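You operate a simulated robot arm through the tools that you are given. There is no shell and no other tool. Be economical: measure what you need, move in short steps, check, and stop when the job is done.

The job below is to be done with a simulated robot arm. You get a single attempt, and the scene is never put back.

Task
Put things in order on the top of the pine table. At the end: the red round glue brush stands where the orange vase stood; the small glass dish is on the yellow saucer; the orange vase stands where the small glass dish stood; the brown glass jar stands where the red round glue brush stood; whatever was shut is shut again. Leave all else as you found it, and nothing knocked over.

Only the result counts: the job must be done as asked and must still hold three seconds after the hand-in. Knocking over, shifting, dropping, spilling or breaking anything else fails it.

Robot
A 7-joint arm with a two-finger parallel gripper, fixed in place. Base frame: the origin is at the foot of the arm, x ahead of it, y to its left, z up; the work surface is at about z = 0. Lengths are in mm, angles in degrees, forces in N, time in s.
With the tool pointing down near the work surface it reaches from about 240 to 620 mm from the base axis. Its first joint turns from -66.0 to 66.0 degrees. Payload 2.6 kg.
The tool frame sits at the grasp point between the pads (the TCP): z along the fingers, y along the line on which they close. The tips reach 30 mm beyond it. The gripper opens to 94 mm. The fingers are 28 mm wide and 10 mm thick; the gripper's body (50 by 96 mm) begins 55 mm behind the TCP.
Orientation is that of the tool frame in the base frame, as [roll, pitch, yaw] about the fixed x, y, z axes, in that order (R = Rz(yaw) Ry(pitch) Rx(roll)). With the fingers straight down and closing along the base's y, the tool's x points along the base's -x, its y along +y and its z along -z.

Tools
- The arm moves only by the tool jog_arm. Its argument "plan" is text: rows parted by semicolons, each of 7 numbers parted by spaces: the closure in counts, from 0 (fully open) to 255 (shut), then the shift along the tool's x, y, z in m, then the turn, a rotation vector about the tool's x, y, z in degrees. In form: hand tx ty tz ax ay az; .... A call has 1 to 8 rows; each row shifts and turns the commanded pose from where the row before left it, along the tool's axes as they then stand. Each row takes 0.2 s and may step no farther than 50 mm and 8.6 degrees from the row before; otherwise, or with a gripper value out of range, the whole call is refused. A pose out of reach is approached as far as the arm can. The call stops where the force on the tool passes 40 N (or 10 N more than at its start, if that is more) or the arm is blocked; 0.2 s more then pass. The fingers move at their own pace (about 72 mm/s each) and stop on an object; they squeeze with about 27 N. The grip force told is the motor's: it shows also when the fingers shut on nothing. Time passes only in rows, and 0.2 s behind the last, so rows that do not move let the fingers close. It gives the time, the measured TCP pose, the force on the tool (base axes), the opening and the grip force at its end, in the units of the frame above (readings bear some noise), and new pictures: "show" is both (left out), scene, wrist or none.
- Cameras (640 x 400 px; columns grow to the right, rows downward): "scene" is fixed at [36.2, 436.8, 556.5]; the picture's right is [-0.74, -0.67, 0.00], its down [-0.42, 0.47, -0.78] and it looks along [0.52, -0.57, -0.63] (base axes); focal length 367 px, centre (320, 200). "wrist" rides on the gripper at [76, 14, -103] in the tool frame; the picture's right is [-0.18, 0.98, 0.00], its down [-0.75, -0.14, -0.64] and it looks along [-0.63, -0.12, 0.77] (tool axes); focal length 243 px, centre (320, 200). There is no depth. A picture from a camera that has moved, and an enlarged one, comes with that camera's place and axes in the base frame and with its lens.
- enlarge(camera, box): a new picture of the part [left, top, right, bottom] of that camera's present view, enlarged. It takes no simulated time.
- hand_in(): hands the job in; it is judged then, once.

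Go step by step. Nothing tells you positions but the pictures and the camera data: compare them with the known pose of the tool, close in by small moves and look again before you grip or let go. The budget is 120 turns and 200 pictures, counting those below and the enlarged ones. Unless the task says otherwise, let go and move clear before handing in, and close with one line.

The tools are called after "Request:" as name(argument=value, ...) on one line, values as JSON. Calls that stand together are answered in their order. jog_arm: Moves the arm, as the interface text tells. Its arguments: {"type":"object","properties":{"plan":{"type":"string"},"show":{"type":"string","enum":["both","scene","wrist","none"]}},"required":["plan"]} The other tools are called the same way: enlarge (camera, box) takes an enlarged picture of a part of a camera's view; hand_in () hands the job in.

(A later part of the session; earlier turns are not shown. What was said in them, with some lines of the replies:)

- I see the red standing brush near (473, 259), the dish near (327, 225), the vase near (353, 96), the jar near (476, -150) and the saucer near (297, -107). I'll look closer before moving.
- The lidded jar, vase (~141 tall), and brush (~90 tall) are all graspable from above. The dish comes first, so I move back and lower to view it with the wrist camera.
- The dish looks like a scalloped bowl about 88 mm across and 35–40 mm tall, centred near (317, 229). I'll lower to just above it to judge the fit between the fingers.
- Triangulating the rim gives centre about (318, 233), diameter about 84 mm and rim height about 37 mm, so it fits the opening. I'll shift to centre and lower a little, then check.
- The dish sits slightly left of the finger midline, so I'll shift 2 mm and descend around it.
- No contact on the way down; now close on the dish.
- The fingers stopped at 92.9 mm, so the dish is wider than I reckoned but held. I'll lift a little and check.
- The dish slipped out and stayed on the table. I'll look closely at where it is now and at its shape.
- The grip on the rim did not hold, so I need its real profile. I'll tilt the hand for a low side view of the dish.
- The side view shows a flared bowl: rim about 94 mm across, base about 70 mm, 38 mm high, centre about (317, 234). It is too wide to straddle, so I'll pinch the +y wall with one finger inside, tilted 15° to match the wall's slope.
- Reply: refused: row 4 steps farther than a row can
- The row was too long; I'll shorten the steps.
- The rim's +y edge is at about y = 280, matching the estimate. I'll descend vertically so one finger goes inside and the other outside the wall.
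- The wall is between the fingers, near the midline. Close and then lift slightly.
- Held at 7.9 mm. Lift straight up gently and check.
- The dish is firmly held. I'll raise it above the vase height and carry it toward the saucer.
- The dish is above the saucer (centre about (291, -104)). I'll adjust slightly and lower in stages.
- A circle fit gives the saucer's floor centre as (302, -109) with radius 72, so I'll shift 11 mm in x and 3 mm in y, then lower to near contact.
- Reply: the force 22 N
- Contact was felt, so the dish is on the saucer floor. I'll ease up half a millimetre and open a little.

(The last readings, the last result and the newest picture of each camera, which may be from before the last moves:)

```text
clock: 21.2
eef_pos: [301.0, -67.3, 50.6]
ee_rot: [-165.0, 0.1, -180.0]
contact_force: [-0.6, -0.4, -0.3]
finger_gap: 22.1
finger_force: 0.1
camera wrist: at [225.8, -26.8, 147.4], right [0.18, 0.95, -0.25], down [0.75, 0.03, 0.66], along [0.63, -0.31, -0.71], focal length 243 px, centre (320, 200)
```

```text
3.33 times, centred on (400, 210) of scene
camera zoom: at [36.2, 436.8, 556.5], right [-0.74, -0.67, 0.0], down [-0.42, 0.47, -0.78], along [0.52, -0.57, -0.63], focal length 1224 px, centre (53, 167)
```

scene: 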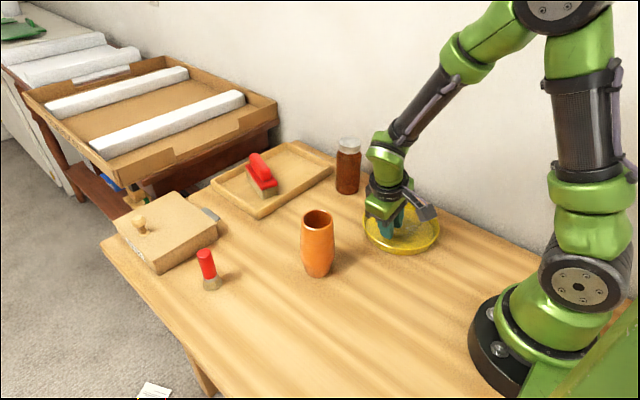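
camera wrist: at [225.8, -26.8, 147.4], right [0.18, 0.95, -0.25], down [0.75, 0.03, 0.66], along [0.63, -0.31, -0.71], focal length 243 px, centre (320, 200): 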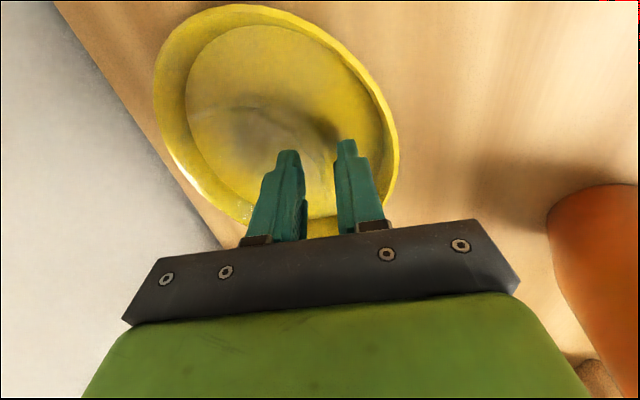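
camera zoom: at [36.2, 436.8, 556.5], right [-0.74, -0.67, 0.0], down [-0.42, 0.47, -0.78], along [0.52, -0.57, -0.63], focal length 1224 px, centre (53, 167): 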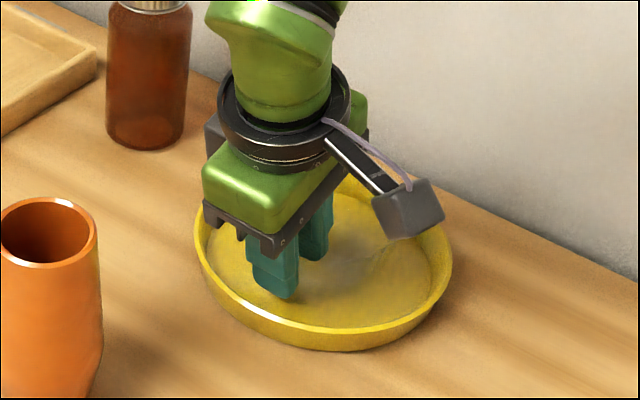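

Released, with the dish wall standing free between the fingers. I'll retreat along the tool axis, then up.

Request:
jog_arm(plan="195 0 0 -0.015 0 0 0; 195 0 0 -0.02 0 0 0; 195 0 0 -0.03 0 0 0; 195 0 0 -0.04 0 0 0; 120 0 0 -0.04 -7.5 0 0; 120 0 0 -0.02 -7.5 0 0; 120 0 0 0 0 0 0")

Request:
enlarge(camera="scene", box=[330, 150, 470, 270])

```text
clock: 22.8
eef_pos: [303.8, -27.0, 211.6]
ee_rot: [179.9, 0.1, -180.0]
contact_force: [1.1, -0.1, 1.0]
finger_gap: 49.7
finger_force: 0.1
camera wrist: at [227.8, -12.3, 315.4], right [0.18, 0.98, 0.0], down [0.75, -0.14, 0.64], along [0.63, -0.12, -0.77], focal length 243 px, centre (320, 200)
```

scene: 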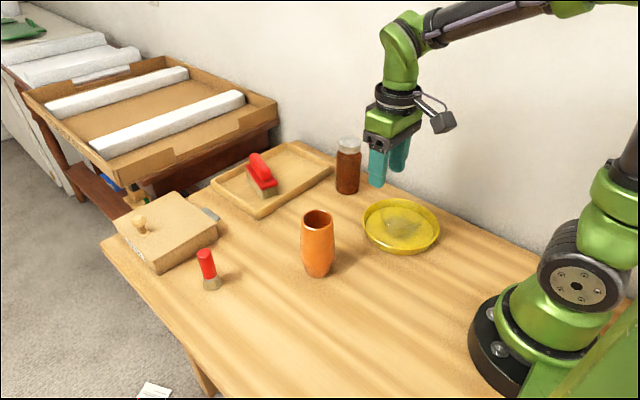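
wrist: 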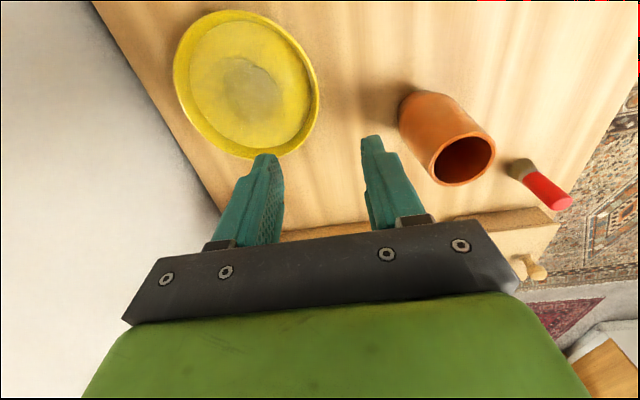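

```text
3.33 times, centred on (400, 210) of scene
camera zoom: at [36.2, 436.8, 556.5], right [-0.74, -0.67, 0.0], down [-0.42, 0.47, -0.78], along [0.52, -0.57, -0.63], focal length 1224 px, centre (53, 167)
```

zoom: 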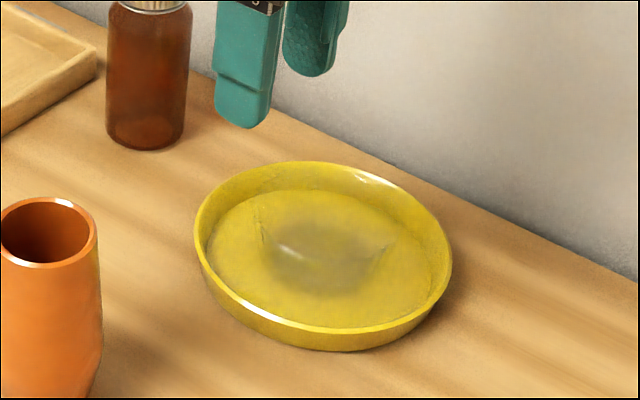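

The dish sits well centred on the saucer. Next the vase; I'll measure it by an enlarged wrist view.

Request:
enlarge(camera="wrist", box=[370, 60, 590, 220])

Request:
enlarge(camera="scene", box=[270, 190, 370, 290])

```text
2.50 times, centred on (480, 140) of wrist
camera zoom: at [227.8, -12.3, 315.4], right [0.18, 0.98, 0.0], down [0.75, -0.14, 0.64], along [0.63, -0.12, -0.77], focal length 606 px, centre (-80, 350)
```

zoom: 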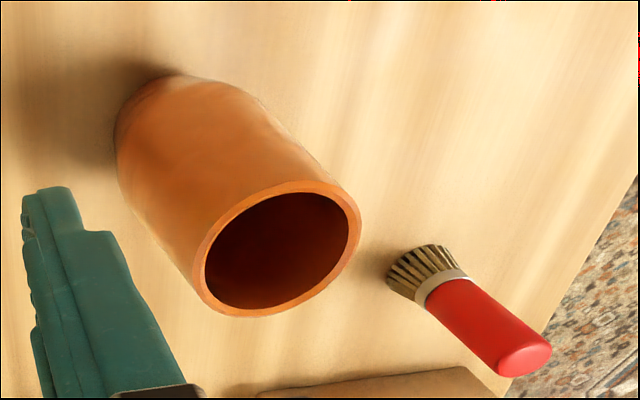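

```text
4.00 times, centred on (320, 240) of scene
camera zoom: at [36.2, 436.8, 556.5], right [-0.74, -0.67, 0.0], down [-0.42, 0.47, -0.78], along [0.52, -0.57, -0.63], focal length 1468 px, centre (320, 40)
```

zoom: 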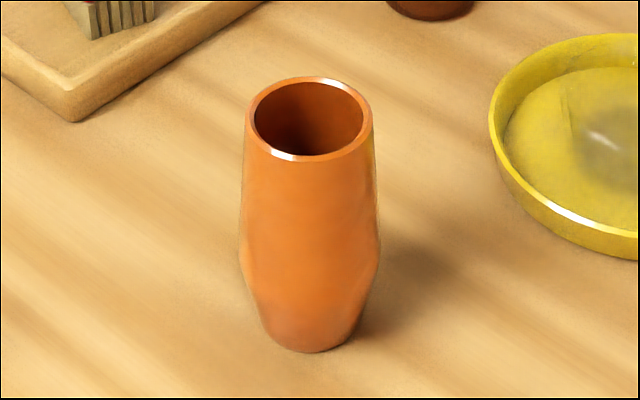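

The two views put the vase at about (357, 92), 127 mm tall, at most 63 mm wide. I'll move above it, open, and look.

Request:
jog_arm(plan="0 -0.0133 0.0298 0.003 0 0 0; 0 -0.0133 0.0298 0.003 0 0 0; 0 -0.0133 0.0298 0.003 0 0 0; 0 -0.0133 0.0298 0.003 0 0 0; 0 0 0 0 0 0 0")

Request:
enlarge(camera="wrist", box=[200, 20, 440, 200])

```text
clock: 24.0
eef_pos: [356.5, 90.7, 201.9]
ee_rot: [-180.0, 0.1, -180.0]
contact_force: [-0.9, 0.7, 0.4]
finger_gap: 94.0
finger_force: 0.0
camera wrist: at [280.5, 105.4, 304.4], right [0.18, 0.98, 0.0], down [0.75, -0.14, 0.64], along [0.63, -0.12, -0.77], focal length 243 px, centre (320, 200)
```

scene: 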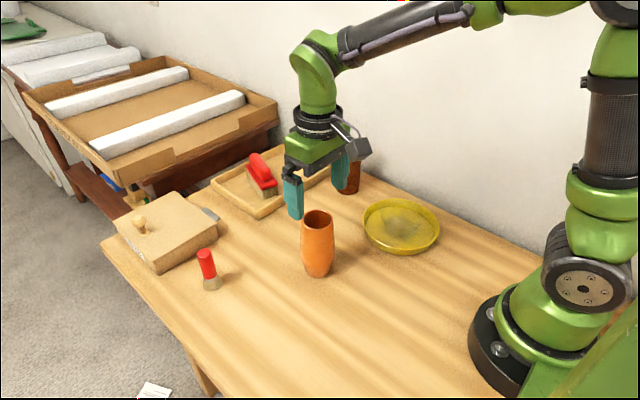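
wrist: 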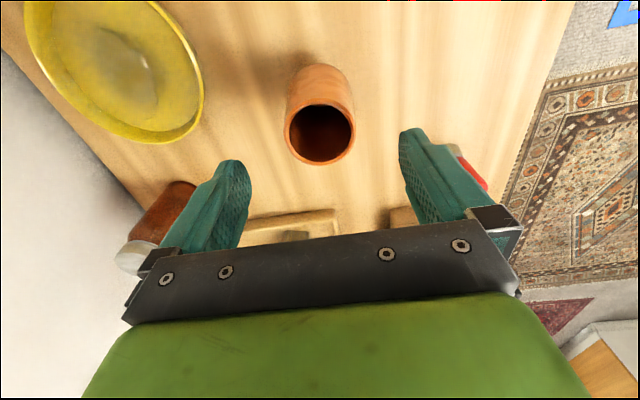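

```text
2.22 times, centred on (320, 110) of wrist
camera zoom: at [280.5, 105.4, 304.4], right [0.18, 0.98, 0.0], down [0.75, -0.14, 0.64], along [0.63, -0.12, -0.77], focal length 539 px, centre (320, 400)
```

zoom: 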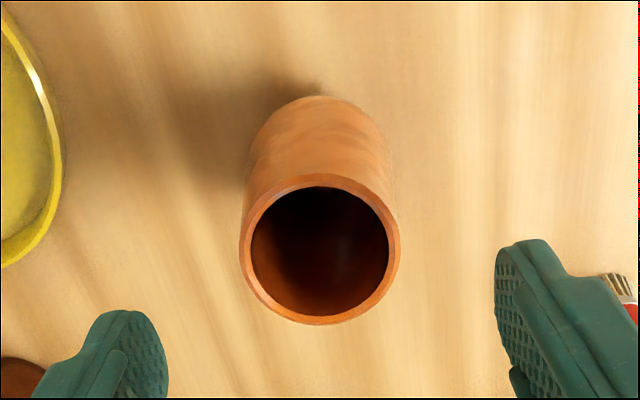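

The vase is centred between the fingers at (358, 91). Descend and grip at mid height.

Request:
jog_arm(plan="0 -0.0015 0.0005 0.03 0 0 0; 0 0 0 0.035 0 0 0; 0 0 0 0.03 0 0 0; 0 0 0 0.025 0 0 0; 0 0 0 0 0 0 0; 60 0 0 0 0 0 0; 110 0 0 0 0 0 0; 110 0 0 0 0 0 0")

```text
clock: 25.8
eef_pos: [357.0, 92.1, 79.4]
ee_rot: [-180.0, 0.0, 180.0]
contact_force: [-0.9, 0.0, -0.1]
finger_gap: 58.9
finger_force: 27.2
camera wrist: at [282.4, 106.3, 181.9], right [0.18, 0.98, 0.0], down [0.75, -0.14, 0.64], along [0.63, -0.12, -0.77], focal length 243 px, centre (320, 200)
```

scene: 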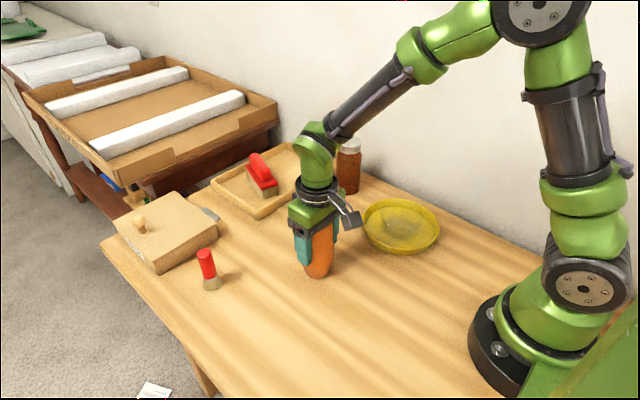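
wrist: 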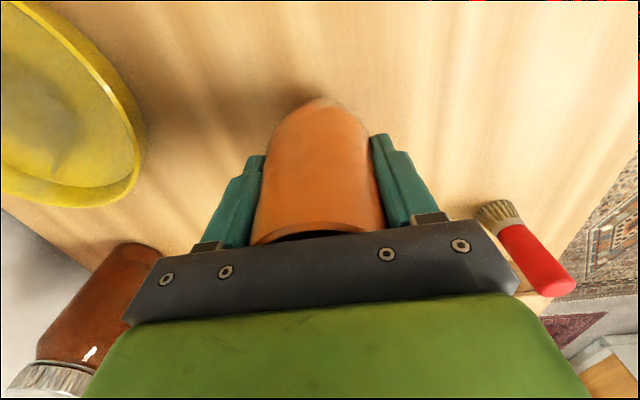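

Gripped at 58.9 mm. Lift and carry to the dish's old place (318, 231).

Request:
jog_arm(plan="130 0 0 -0.005 0 0 0; 130 0 0 -0.025 0 0 0; 130 0.0098 0.035 0 0 0 0; 130 0.0098 0.035 0 0 0 0; 130 0.0098 0.035 0 0 0 0; 130 0.0098 0.0345 0 0 0 0; 130 0 0 0 0 0 0")

```text
clock: 27.4
eef_pos: [314.5, 232.0, 108.2]
ee_rot: [-180.0, 0.0, -179.9]
contact_force: [0.0, -0.7, -1.8]
finger_gap: 59.1
finger_force: 26.7
camera wrist: at [238.5, 247.1, 211.4], right [0.18, 0.98, 0.0], down [0.75, -0.14, 0.64], along [0.63, -0.12, -0.77], focal length 243 px, centre (320, 200)
```

scene: 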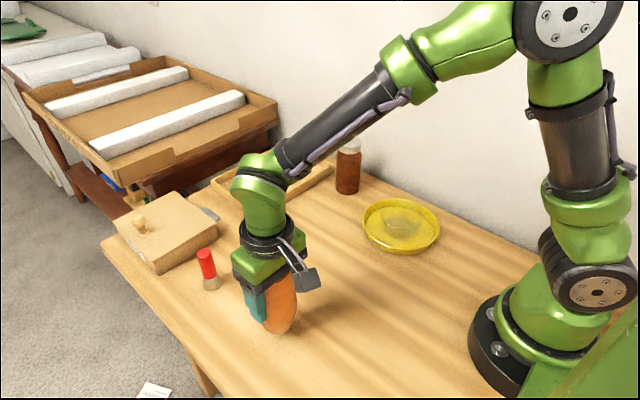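
wrist: 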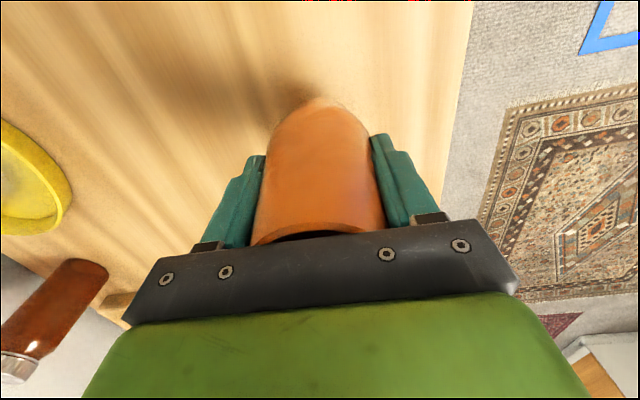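

Request:
jog_arm(plan="130 -0.0025 -0.0005 0 0 0 0; 130 0 0 0.02 0 0 0; 130 0 0 0.006 0 0 0; 130 0 0 0.0015 0 0 0; 130 0 0 0.0012 0 0 0; 130 0 0 0 0 0 0", show="none")

```text
clock: 28.8
eef_pos: [319.2, 231.6, 80.5]
ee_rot: [-179.9, 0.0, -179.9]
contact_force: [0.1, 0.2, -1.7]
finger_gap: 59.0
finger_force: 26.7
```

Request:
jog_arm(plan="130 0 0 0.001 0 0 0; 130 0 0 0 0 0 0", show="none")

```text
clock: 29.4
eef_pos: [319.0, 230.8, 80.1]
ee_rot: [-180.0, -0.1, 180.0]
contact_force: [0.2, 0.1, -2.1]
finger_gap: 58.9
finger_force: 27.2
```

Request:
jog_arm(plan="130 0 0 0.001 0 0 0; 130 0 0 0 0 0 0", show="none")

```text
clock: 30.0
eef_pos: [320.7, 230.1, 78.6]
ee_rot: [-179.9, 0.0, 179.9]
contact_force: [-1.6, -1.8, 3.6]
finger_gap: 58.9
finger_force: 27.0
```

Touching down now (force turned upward). Release and rise clear.

Request:
jog_arm(plan="95 0 0 0 0 0 0; 40 0 0 0 0 0 0; 0 0 0 0 0 0 0; 0 0 0 0 0 0 0; 0 0 0 -0.04 0 0 0; 0 0 0 -0.05 0 0 0; 0 0 0 -0.04 0 0 0; 0 0 0 0 0 0 0")

```text
clock: 31.8
eef_pos: [322.2, 233.6, 209.7]
ee_rot: [180.0, 0.0, 180.0]
contact_force: [0.1, 0.2, 0.0]
finger_gap: 94.0
finger_force: 0.0
camera wrist: at [246.3, 247.2, 312.4], right [0.18, 0.98, 0.0], down [0.75, -0.14, 0.64], along [0.63, -0.12, -0.77], focal length 243 px, centre (320, 200)
```

scene: 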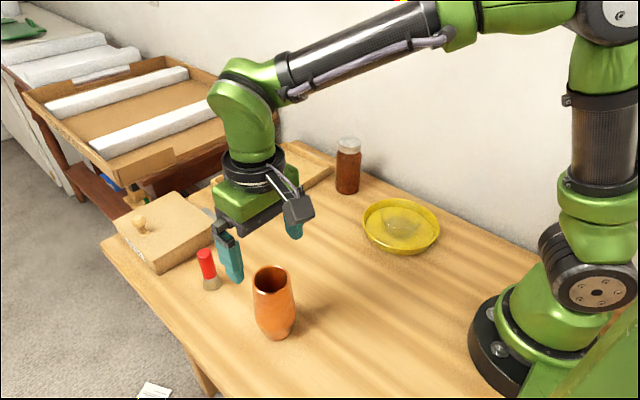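
wrist: 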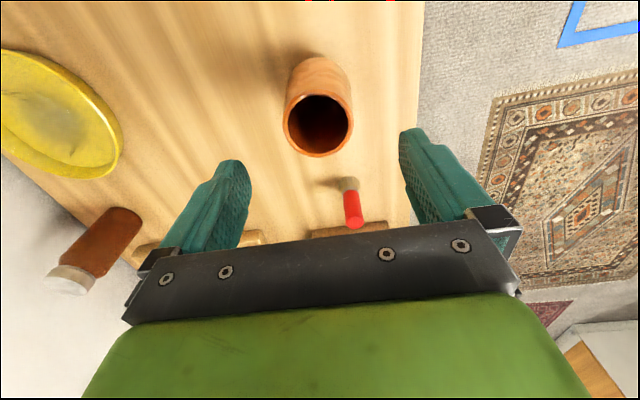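

Request:
enlarge(camera="scene", box=[180, 200, 360, 360])

Request:
enlarge(camera="wrist", box=[260, 40, 400, 250])

```text
2.50 times, centred on (270, 280) of scene
camera zoom: at [36.2, 436.8, 556.5], right [-0.74, -0.67, 0.0], down [-0.42, 0.47, -0.78], along [0.52, -0.57, -0.63], focal length 918 px, centre (445, 0)
```

zoom: 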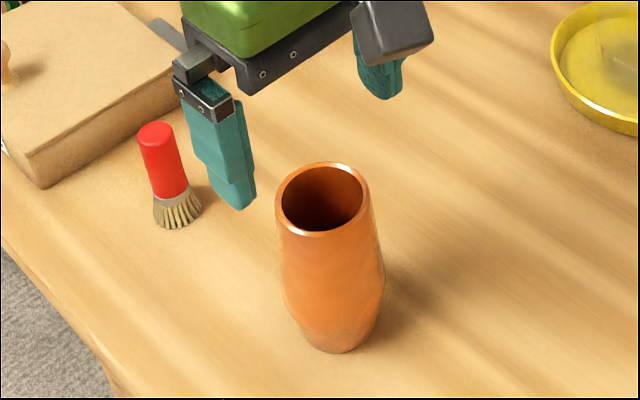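

```text
1.90 times, centred on (330, 145) of wrist
camera zoom: at [246.3, 247.2, 312.4], right [0.18, 0.98, 0.0], down [0.75, -0.14, 0.64], along [0.63, -0.12, -0.77], focal length 462 px, centre (301, 305)
```

zoom: 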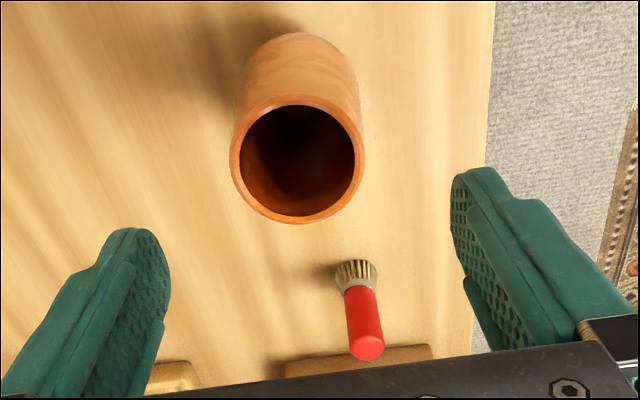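

The vase stands at about (321, 232), upright. The brush measures about (472, 250), 90 mm tall; I'll move above it.

Request:
jog_arm(plan="60 -0.0375 0.0041 0 0 0 0; 60 -0.0375 0.0041 0.01 0 0 0; 60 -0.0375 0.0041 0.02 0 0 0; 60 -0.0375 0.0041 0.03 0 0 0; 60 0 0 0 0 0 0")

Request:
enlarge(camera="wrist", box=[220, 40, 420, 190])

```text
clock: 33.0
eef_pos: [473.7, 245.9, 150.3]
ee_rot: [-180.0, -0.1, 180.0]
contact_force: [-0.1, 0.0, 0.9]
finger_gap: 71.6
finger_force: 0.1
camera wrist: at [397.2, 261.2, 253.1], right [0.18, 0.98, 0.0], down [0.75, -0.14, 0.64], along [0.63, -0.12, -0.77], focal length 243 px, centre (320, 200)
```

scene: 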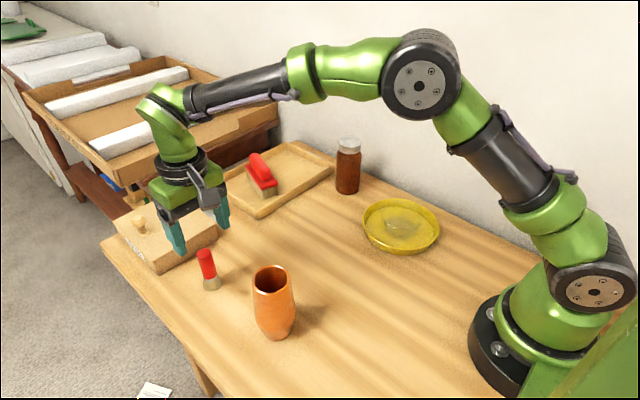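
wrist: 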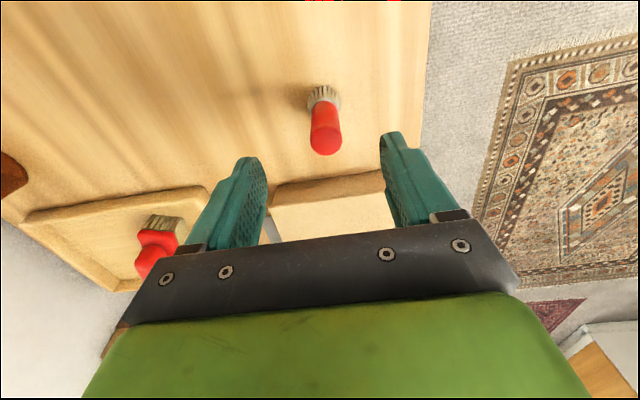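

```text
2.67 times, centred on (320, 115) of wrist
camera zoom: at [397.2, 261.2, 253.1], right [0.18, 0.98, 0.0], down [0.75, -0.14, 0.64], along [0.63, -0.12, -0.77], focal length 647 px, centre (320, 427)
```

zoom: 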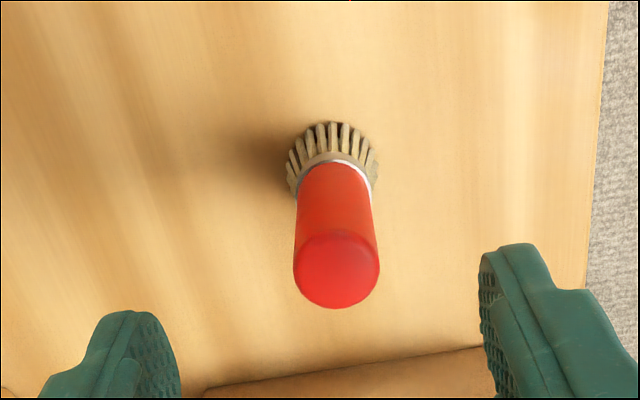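

The brush's centre is about (479, 251) with a height near 82 mm. I'll align, descend to grip the handle.

Request:
jog_arm(plan="60 -0.006 0.0055 0.02 0 0 0; 60 0 0 0.033 0 0 0; 60 0 0 0.03 0 0 0; 60 0 0 0 0 0 0")

Request:
enlarge(camera="wrist", box=[220, 40, 420, 240])

```text
clock: 34.0
eef_pos: [478.1, 252.1, 66.8]
ee_rot: [-179.9, 0.0, 180.0]
contact_force: [0.2, -0.4, 0.8]
finger_gap: 72.0
finger_force: 0.0
camera wrist: at [400.9, 266.0, 169.8], right [0.18, 0.98, 0.0], down [0.75, -0.14, 0.64], along [0.63, -0.12, -0.77], focal length 243 px, centre (320, 200)
```

scene: 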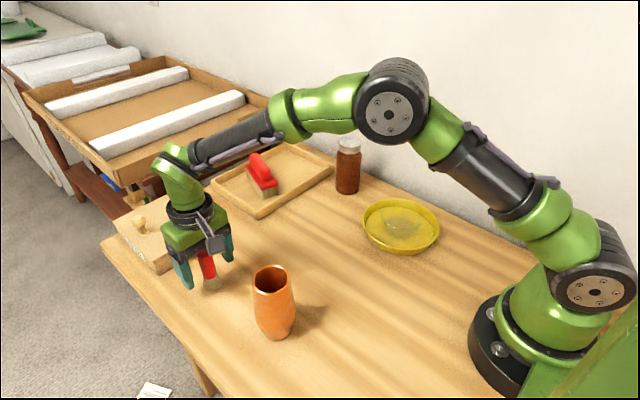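
wrist: 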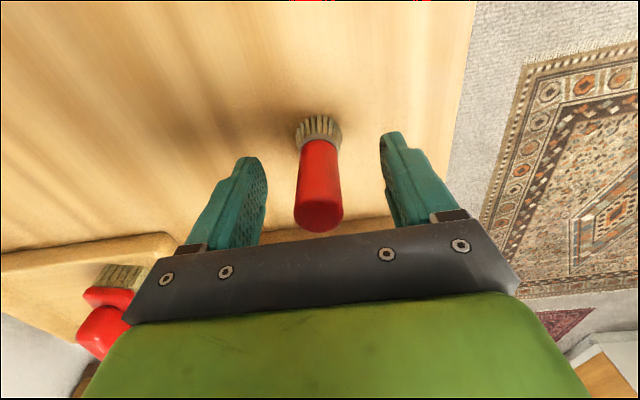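

```text
2.00 times, centred on (320, 140) of wrist
camera zoom: at [400.9, 266.0, 169.8], right [0.18, 0.98, 0.0], down [0.75, -0.14, 0.64], along [0.63, -0.12, -0.77], focal length 485 px, centre (320, 320)
```

zoom: 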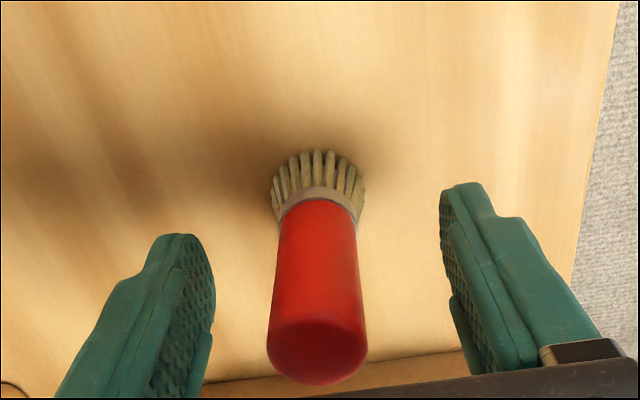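

Request:
jog_arm(plan="60 -0.002 0 0 0 0 0; 130 0 0 0 0 0 0; 200 0 0 0 0 0 0; 220 0 0 0 0 0 0; 220 0 0 0 0 0 0; 220 0 0 -0.005 0 0 0; 220 0 0 -0.025 0 0 0; 220 0 0 0 0 0 0")

```text
clock: 35.8
eef_pos: [477.7, 252.8, 97.8]
ee_rot: [-180.0, 0.1, 180.0]
contact_force: [0.4, -0.3, 0.5]
finger_gap: 23.8
finger_force: 26.5
camera wrist: at [401.3, 266.7, 200.7], right [0.18, 0.98, 0.0], down [0.75, -0.14, 0.64], along [0.63, -0.12, -0.77], focal length 243 px, centre (320, 200)
```

scene: 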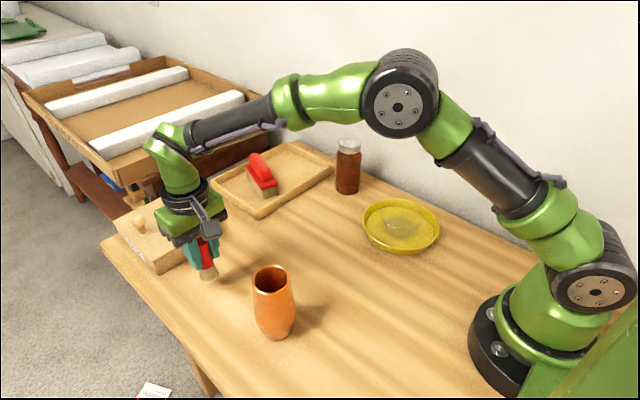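
wrist: 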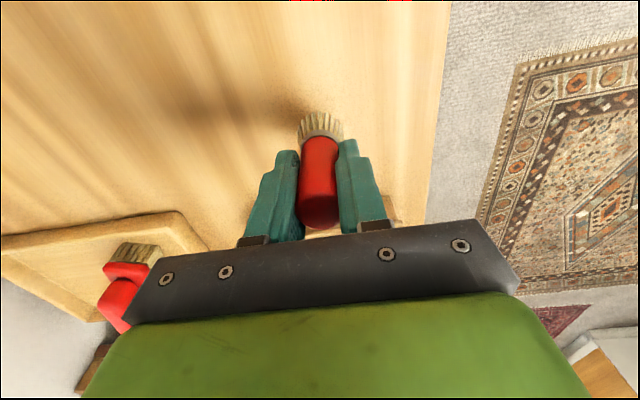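

Brush held (23.8 mm). Carry it to the vase's old place (358, 91).

Request:
jog_arm(plan="220 0.0242 -0.0322 0 0 0 0; 220 0.0242 -0.0322 0 0 0 0; 220 0.0242 -0.0322 0 0 0 0; 220 0.0242 -0.0322 0 0 0 0; 220 0.0242 -0.0322 0 0 0 0; 220 0 0 0 0 0 0")

```text
clock: 37.2
eef_pos: [355.3, 91.6, 98.6]
ee_rot: [179.9, 0.0, -179.9]
contact_force: [0.5, -0.5, -0.6]
finger_gap: 23.7
finger_force: 27.2
camera wrist: at [279.3, 105.9, 201.2], right [0.18, 0.98, 0.0], down [0.75, -0.14, 0.64], along [0.63, -0.12, -0.77], focal length 243 px, centre (320, 200)
```

scene: 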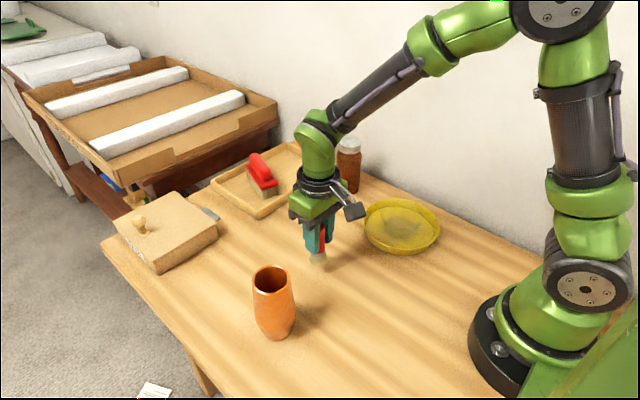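
wrist: 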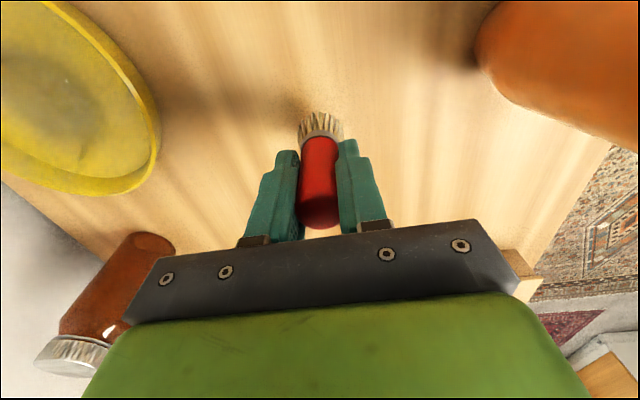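

Request:
jog_arm(plan="220 -0.001 0 0.02 0 0 0; 220 0 0 0.008 0 0 0; 220 0 0 0.0015 0 0 0; 220 0 0 0 0 0 0", show="none")

```text
clock: 38.2
eef_pos: [358.0, 92.3, 66.8]
ee_rot: [179.9, 0.0, -179.9]
contact_force: [-0.9, 0.3, 3.0]
finger_gap: 23.9
finger_force: 27.0
```

The brush has touched down (3 N). Release slowly, rise and check.

Request:
jog_arm(plan="185 0 0 0 0 0 0; 150 0 0 0 0 0 0; 100 0 0 0 0 0 0; 60 0 0 0 0 0 0; 60 0 0 -0.035 0 0 0; 60 0 0 -0.05 0 0 0; 30 0 0 -0.05 0 0 0; 0 0 0 0 0 0 0")

Request:
enlarge(camera="scene", box=[230, 180, 370, 350])

```text
clock: 40.0
eef_pos: [358.6, 90.3, 199.5]
ee_rot: [-179.9, 0.0, 180.0]
contact_force: [0.4, -0.2, 0.4]
finger_gap: 93.9
finger_force: 0.0
camera wrist: at [282.6, 104.5, 301.6], right [0.18, 0.98, 0.0], down [0.75, -0.14, 0.64], along [0.63, -0.12, -0.77], focal length 243 px, centre (320, 200)
```

scene: 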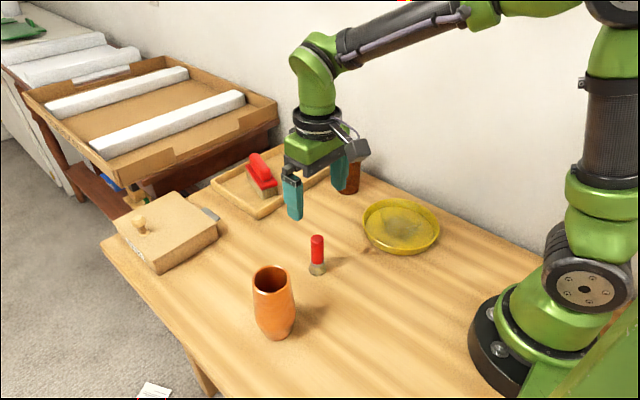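
wrist: 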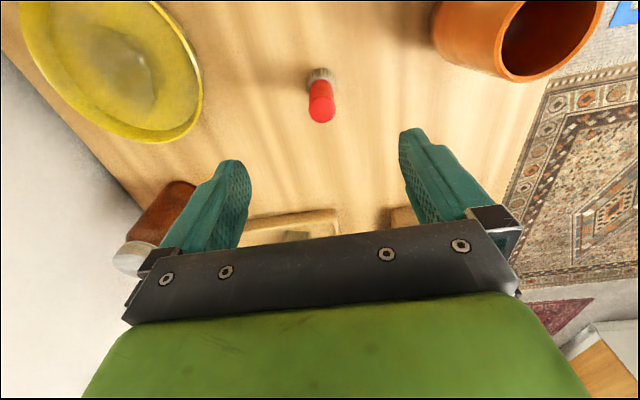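

```text
2.35 times, centred on (300, 265) of scene
camera zoom: at [36.2, 436.8, 556.5], right [-0.74, -0.67, 0.0], down [-0.42, 0.47, -0.78], along [0.52, -0.57, -0.63], focal length 864 px, centre (367, 47)
```

zoom: 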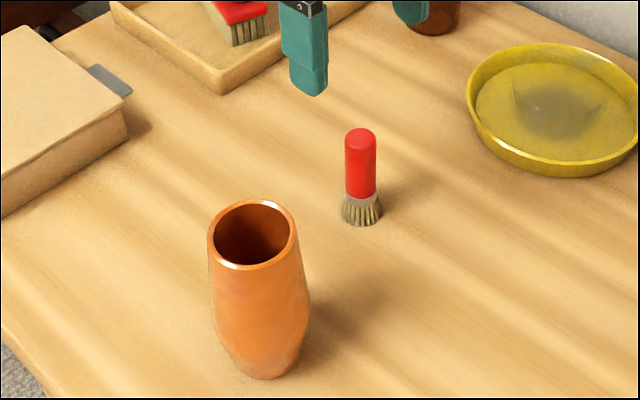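

Brush stands upright in the vase's old spot. Next the jar, near (475, -145); I'll move above it with a moderate opening to keep clear of the wall.

Request:
jog_arm(plan="40 -0.01 -0.0392 -0.01 0 0 0; 40 -0.019 -0.0392 0 0 0 0; 40 -0.019 -0.0392 0 0 0 0; 40 -0.019 -0.0392 0 0 0 0; 40 -0.019 -0.0392 0 0 0 0; 40 -0.019 -0.0392 0 0 0 0; 40 0 0 0 0 0 0")

Request:
enlarge(camera="wrist", box=[200, 20, 440, 220])

```text
clock: 41.6
eef_pos: [463.0, -141.1, 211.6]
ee_rot: [-180.0, 0.0, -180.0]
contact_force: [0.8, -0.1, -0.9]
finger_gap: 79.0
finger_force: 0.1
camera wrist: at [386.8, -125.6, 313.5], right [0.18, 0.98, 0.0], down [0.75, -0.14, 0.64], along [0.63, -0.12, -0.77], focal length 243 px, centre (320, 200)
```

scene: 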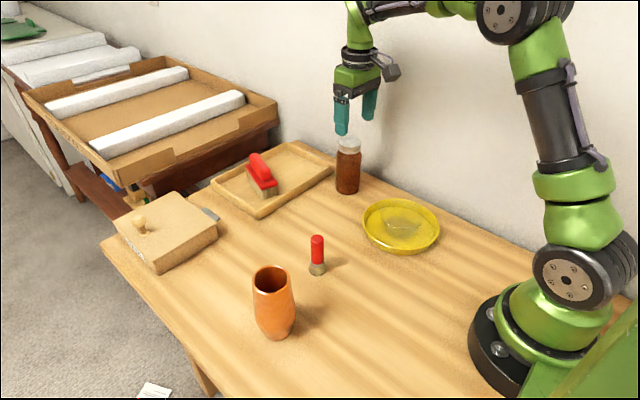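
wrist: 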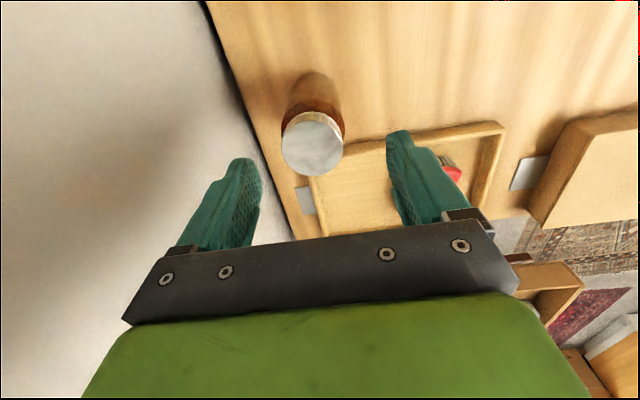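

```text
2.00 times, centred on (320, 120) of wrist
camera zoom: at [386.8, -125.6, 313.5], right [0.18, 0.98, 0.0], down [0.75, -0.14, 0.64], along [0.63, -0.12, -0.77], focal length 485 px, centre (320, 360)
```

zoom: 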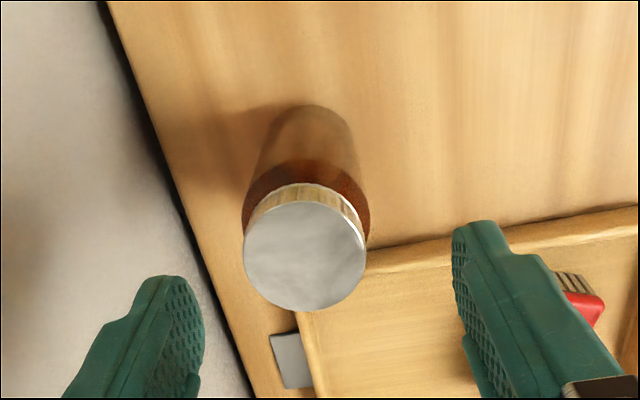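

The jar's centre is about (480, -148), 129 mm tall; the wall is at y ≈ -240, so there's room. Align and descend.

Request:
jog_arm(plan="20 -0.0175 -0.0075 0 0 0 0; 20 0 0 0.03 0 0 0; 20 0 0 0.025 0 0 0; 20 0 0 0 0 0 0")

Request:
enlarge(camera="wrist", box=[200, 40, 440, 240])

```text
clock: 42.6
eef_pos: [481.8, -149.1, 157.8]
ee_rot: [-180.0, 0.0, 180.0]
contact_force: [-0.6, -0.1, -0.2]
finger_gap: 86.8
finger_force: 0.0
camera wrist: at [405.5, -135.0, 259.9], right [0.18, 0.98, 0.0], down [0.75, -0.14, 0.64], along [0.63, -0.12, -0.77], focal length 243 px, centre (320, 200)
```

scene: 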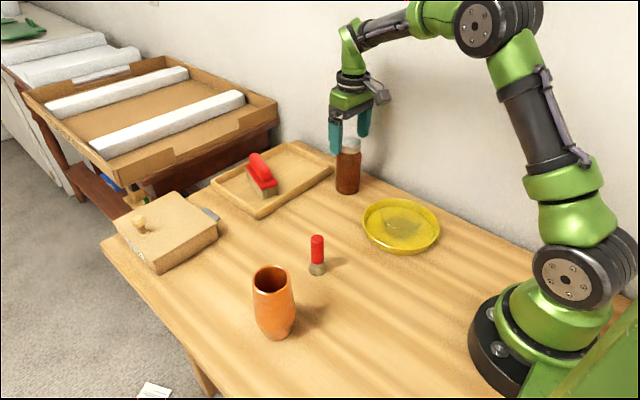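
wrist: 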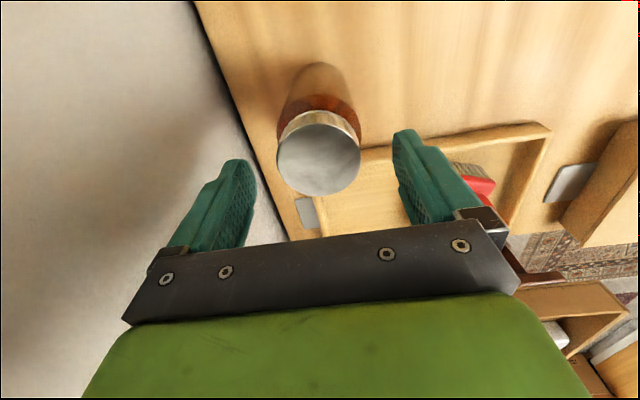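

```text
2.00 times, centred on (320, 140) of wrist
camera zoom: at [405.5, -135.0, 259.9], right [0.18, 0.98, 0.0], down [0.75, -0.14, 0.64], along [0.63, -0.12, -0.77], focal length 485 px, centre (320, 320)
```

zoom: 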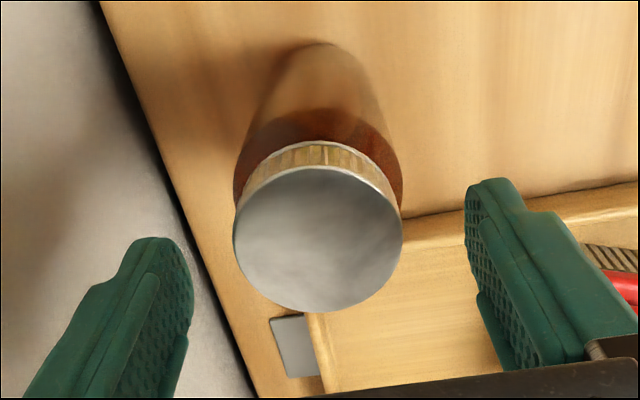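

Aligned. Descend to grip the body and close.

Request:
jog_arm(plan="20 0 0 0.03 0 0 0; 20 0 0 0.03 0 0 0; 20 0 0 0.012 0 0 0; 20 0 0 0 0 0 0; 70 0 0 0 0 0 0; 110 0 0 0 0 0 0; 120 0 0 0 0 0 0; 120 0 0 0 0 0 0")

```text
clock: 44.4
eef_pos: [480.3, -148.9, 82.1]
ee_rot: [180.0, 0.0, -180.0]
contact_force: [-0.6, -0.7, -0.2]
finger_gap: 59.9
finger_force: 26.8
camera wrist: at [405.1, -134.5, 185.6], right [0.18, 0.98, 0.0], down [0.75, -0.14, 0.64], along [0.63, -0.12, -0.77], focal length 243 px, centre (320, 200)
```

scene: 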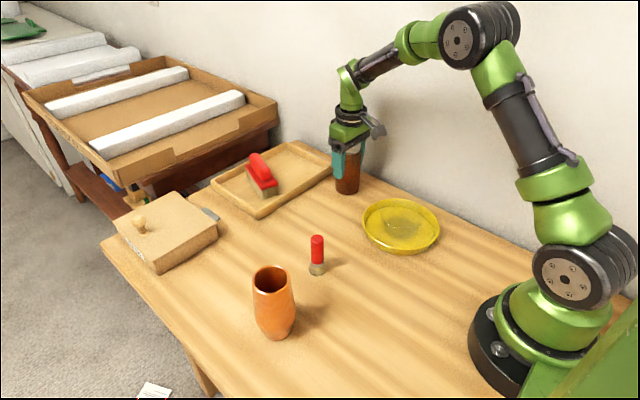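
wrist: 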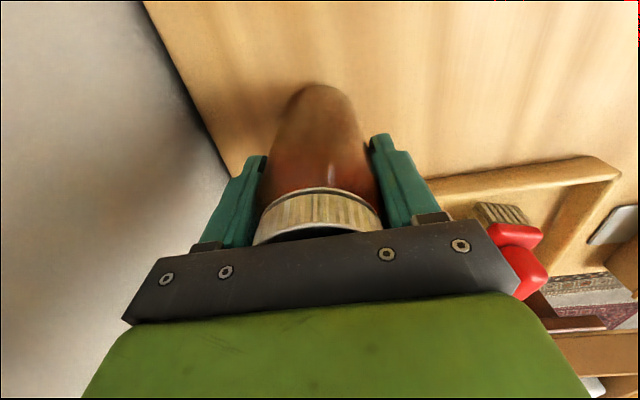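

Held at 59.9 mm. Lift and carry along x ≈ 480 to the brush's old place (480, 251).

Request:
jog_arm(plan="130 0 0 -0.005 0 0 0; 130 0 0 -0.025 0 0 0; 130 0 0 -0.03 0 0 0; 130 0 0.03 0 0 0 0; 130 0 0.045 0 0 0 0; 130 0 0.045 0 0 0 0; 130 0 0.045 0 0 0 0; 130 0 0.045 0 0 0 0", show="scene")

Request:
jog_arm(plan="130 0 0.045 0 0 0 0; 130 0 0.045 0 0 0 0; 130 0 0.04 0 0 0 0; 130 0 0.035 0 0 0 0; 130 0 0.025 0 0 0 0; 130 0 0 0 0 0 0")

```text
clock: 46.2
eef_pos: [479.7, 62.1, 142.1]
ee_rot: [179.9, 0.0, 179.9]
contact_force: [0.1, -0.1, -2.9]
finger_gap: 59.9
finger_force: 27.2
```

scene: 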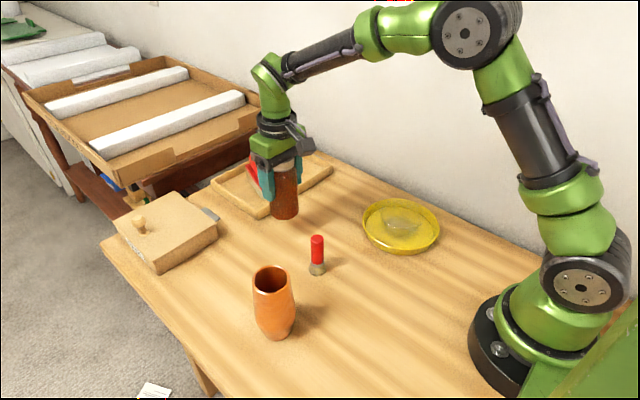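

```text
clock: 47.6
eef_pos: [481.7, 250.1, 145.5]
ee_rot: [-180.0, 0.0, -180.0]
contact_force: [-0.5, 0.1, -2.6]
finger_gap: 59.4
finger_force: 26.8
camera wrist: at [406.6, 265.9, 249.4], right [0.18, 0.98, 0.0], down [0.75, -0.14, 0.64], along [0.63, -0.12, -0.77], focal length 243 px, centre (320, 200)
```

scene: 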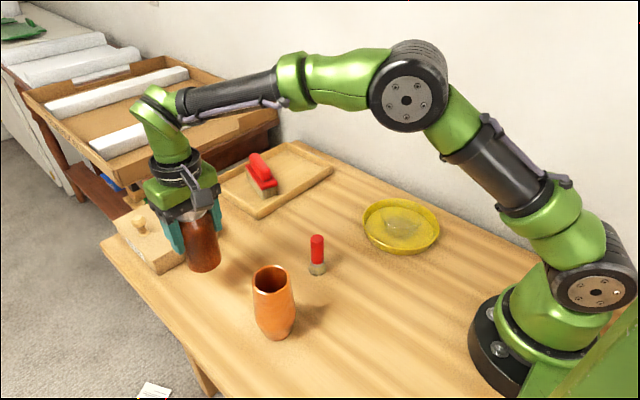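
wrist: 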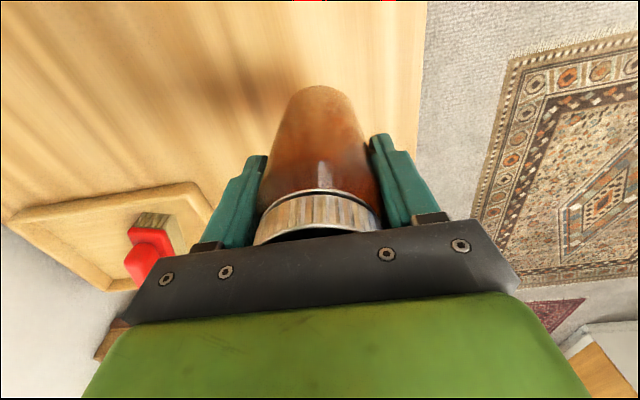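

Above the brush's old place with jar upright. Lower in stages.

Request:
jog_arm(plan="130 -0.0005 0.001 0.025 0 0 0; 130 0 0 0.025 0 0 0; 130 0 0 0.006 0 0 0; 130 0 0 0.001 0 0 0; 130 0 0 0 0 0 0", show="none")

```text
clock: 48.8
eef_pos: [480.4, 252.0, 88.4]
ee_rot: [179.9, 0.0, -180.0]
contact_force: [0.9, 0.6, -2.0]
finger_gap: 59.3
finger_force: 27.1
```

Request:
jog_arm(plan="130 0 0 0.0015 0 0 0; 130 0 0 0.0015 0 0 0; 130 0 0 0 0 0 0", show="none")

```text
clock: 49.6
eef_pos: [479.2, 251.1, 84.5]
ee_rot: [-180.0, 0.0, -179.9]
contact_force: [0.9, -0.4, -2.6]
finger_gap: 59.5
finger_force: 26.8
```

Request:
jog_arm(plan="130 0 0 0.001 0 0 0; 130 0 0 0 0 0 0", show="none")

```text
clock: 50.2
eef_pos: [480.6, 250.8, 83.8]
ee_rot: [-179.9, 0.0, 180.0]
contact_force: [1.2, -0.2, -1.9]
finger_gap: 59.6
finger_force: 26.9
```

Request:
jog_arm(plan="130 0 0 0.001 0 0 0; 130 0 0 0 0 0 0", show="none")

```text
clock: 50.8
eef_pos: [480.8, 252.4, 83.2]
ee_rot: [180.0, 0.0, -180.0]
contact_force: [-0.7, -0.5, 1.5]
finger_gap: 59.3
finger_force: 27.1
```

The jar has just touched down. Release, rise and check everything.

Request:
jog_arm(plan="95 0 0 0 0 0 0; 50 0 0 0 0 0 0; 10 0 0 0 0 0 0; 10 0 0 0 0 0 0; 10 0 0 -0.04 0 0 0; 10 0 0 -0.05 0 0 0; 10 0 0 -0.05 0 0 0; 10 0.03 -0.03 -0.02 0 0 0")

Request:
enlarge(camera="scene", box=[180, 170, 360, 350])

Request:
enlarge(camera="scene", box=[330, 170, 470, 270])

```text
clock: 52.6
eef_pos: [452.3, 219.5, 244.0]
ee_rot: [180.0, 0.0, 180.0]
contact_force: [-0.1, 0.2, -0.9]
finger_gap: 90.3
finger_force: 0.0
camera wrist: at [376.8, 234.1, 347.0], right [0.18, 0.98, 0.0], down [0.75, -0.14, 0.64], along [0.63, -0.12, -0.77], focal length 243 px, centre (320, 200)
```

scene: 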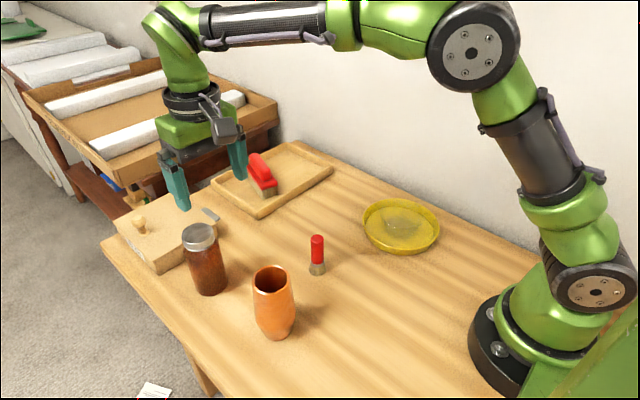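
wrist: 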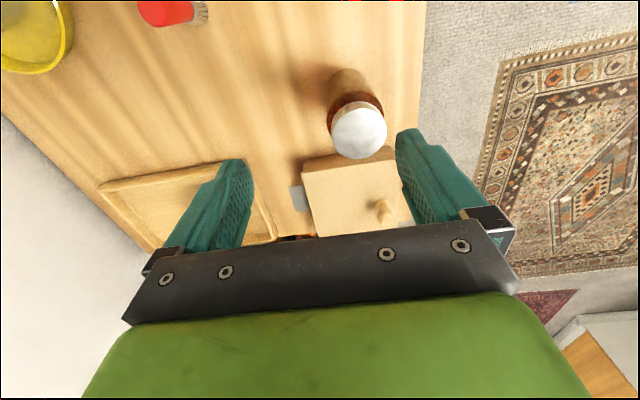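

```text
2.22 times, centred on (270, 260) of scene
camera zoom: at [36.2, 436.8, 556.5], right [-0.74, -0.67, 0.0], down [-0.42, 0.47, -0.78], along [0.52, -0.57, -0.63], focal length 816 px, centre (431, 67)
```

zoom: 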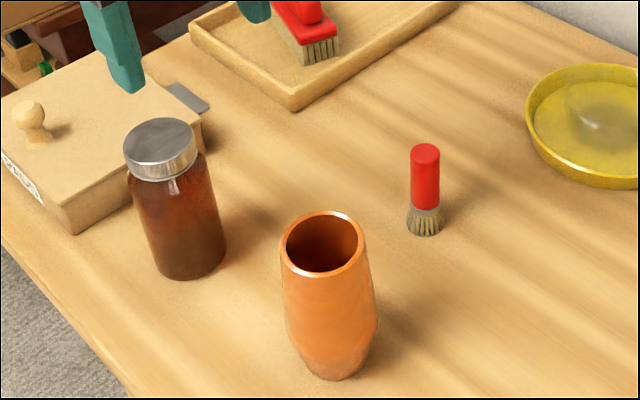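

```text
4.00 times, centred on (400, 220) of scene
camera zoom: at [36.2, 436.8, 556.5], right [-0.74, -0.67, 0.0], down [-0.42, 0.47, -0.78], along [0.52, -0.57, -0.63], focal length 1468 px, centre (0, 120)
```

zoom: 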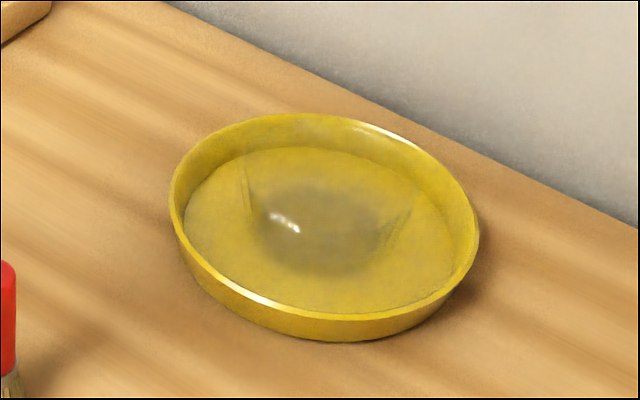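

The jar, vase and brush stand upright in the right places. The dish rests on the saucer, the lid and box are shut, and the hand is clear, so I'm handing in.

Request:
hand_in()

```text
The job is handed in.
```

The job is handed in. By the last pictures, the dish is on the saucer, and the vase, brush and jar stand where asked, each placed to within what I could measure. My first grip on the dish slipped and may have nudged it a few millimetres, so the vase stands on my estimate of the dish's first spot. The jar and box were never opened, and I saw nothing else moved.
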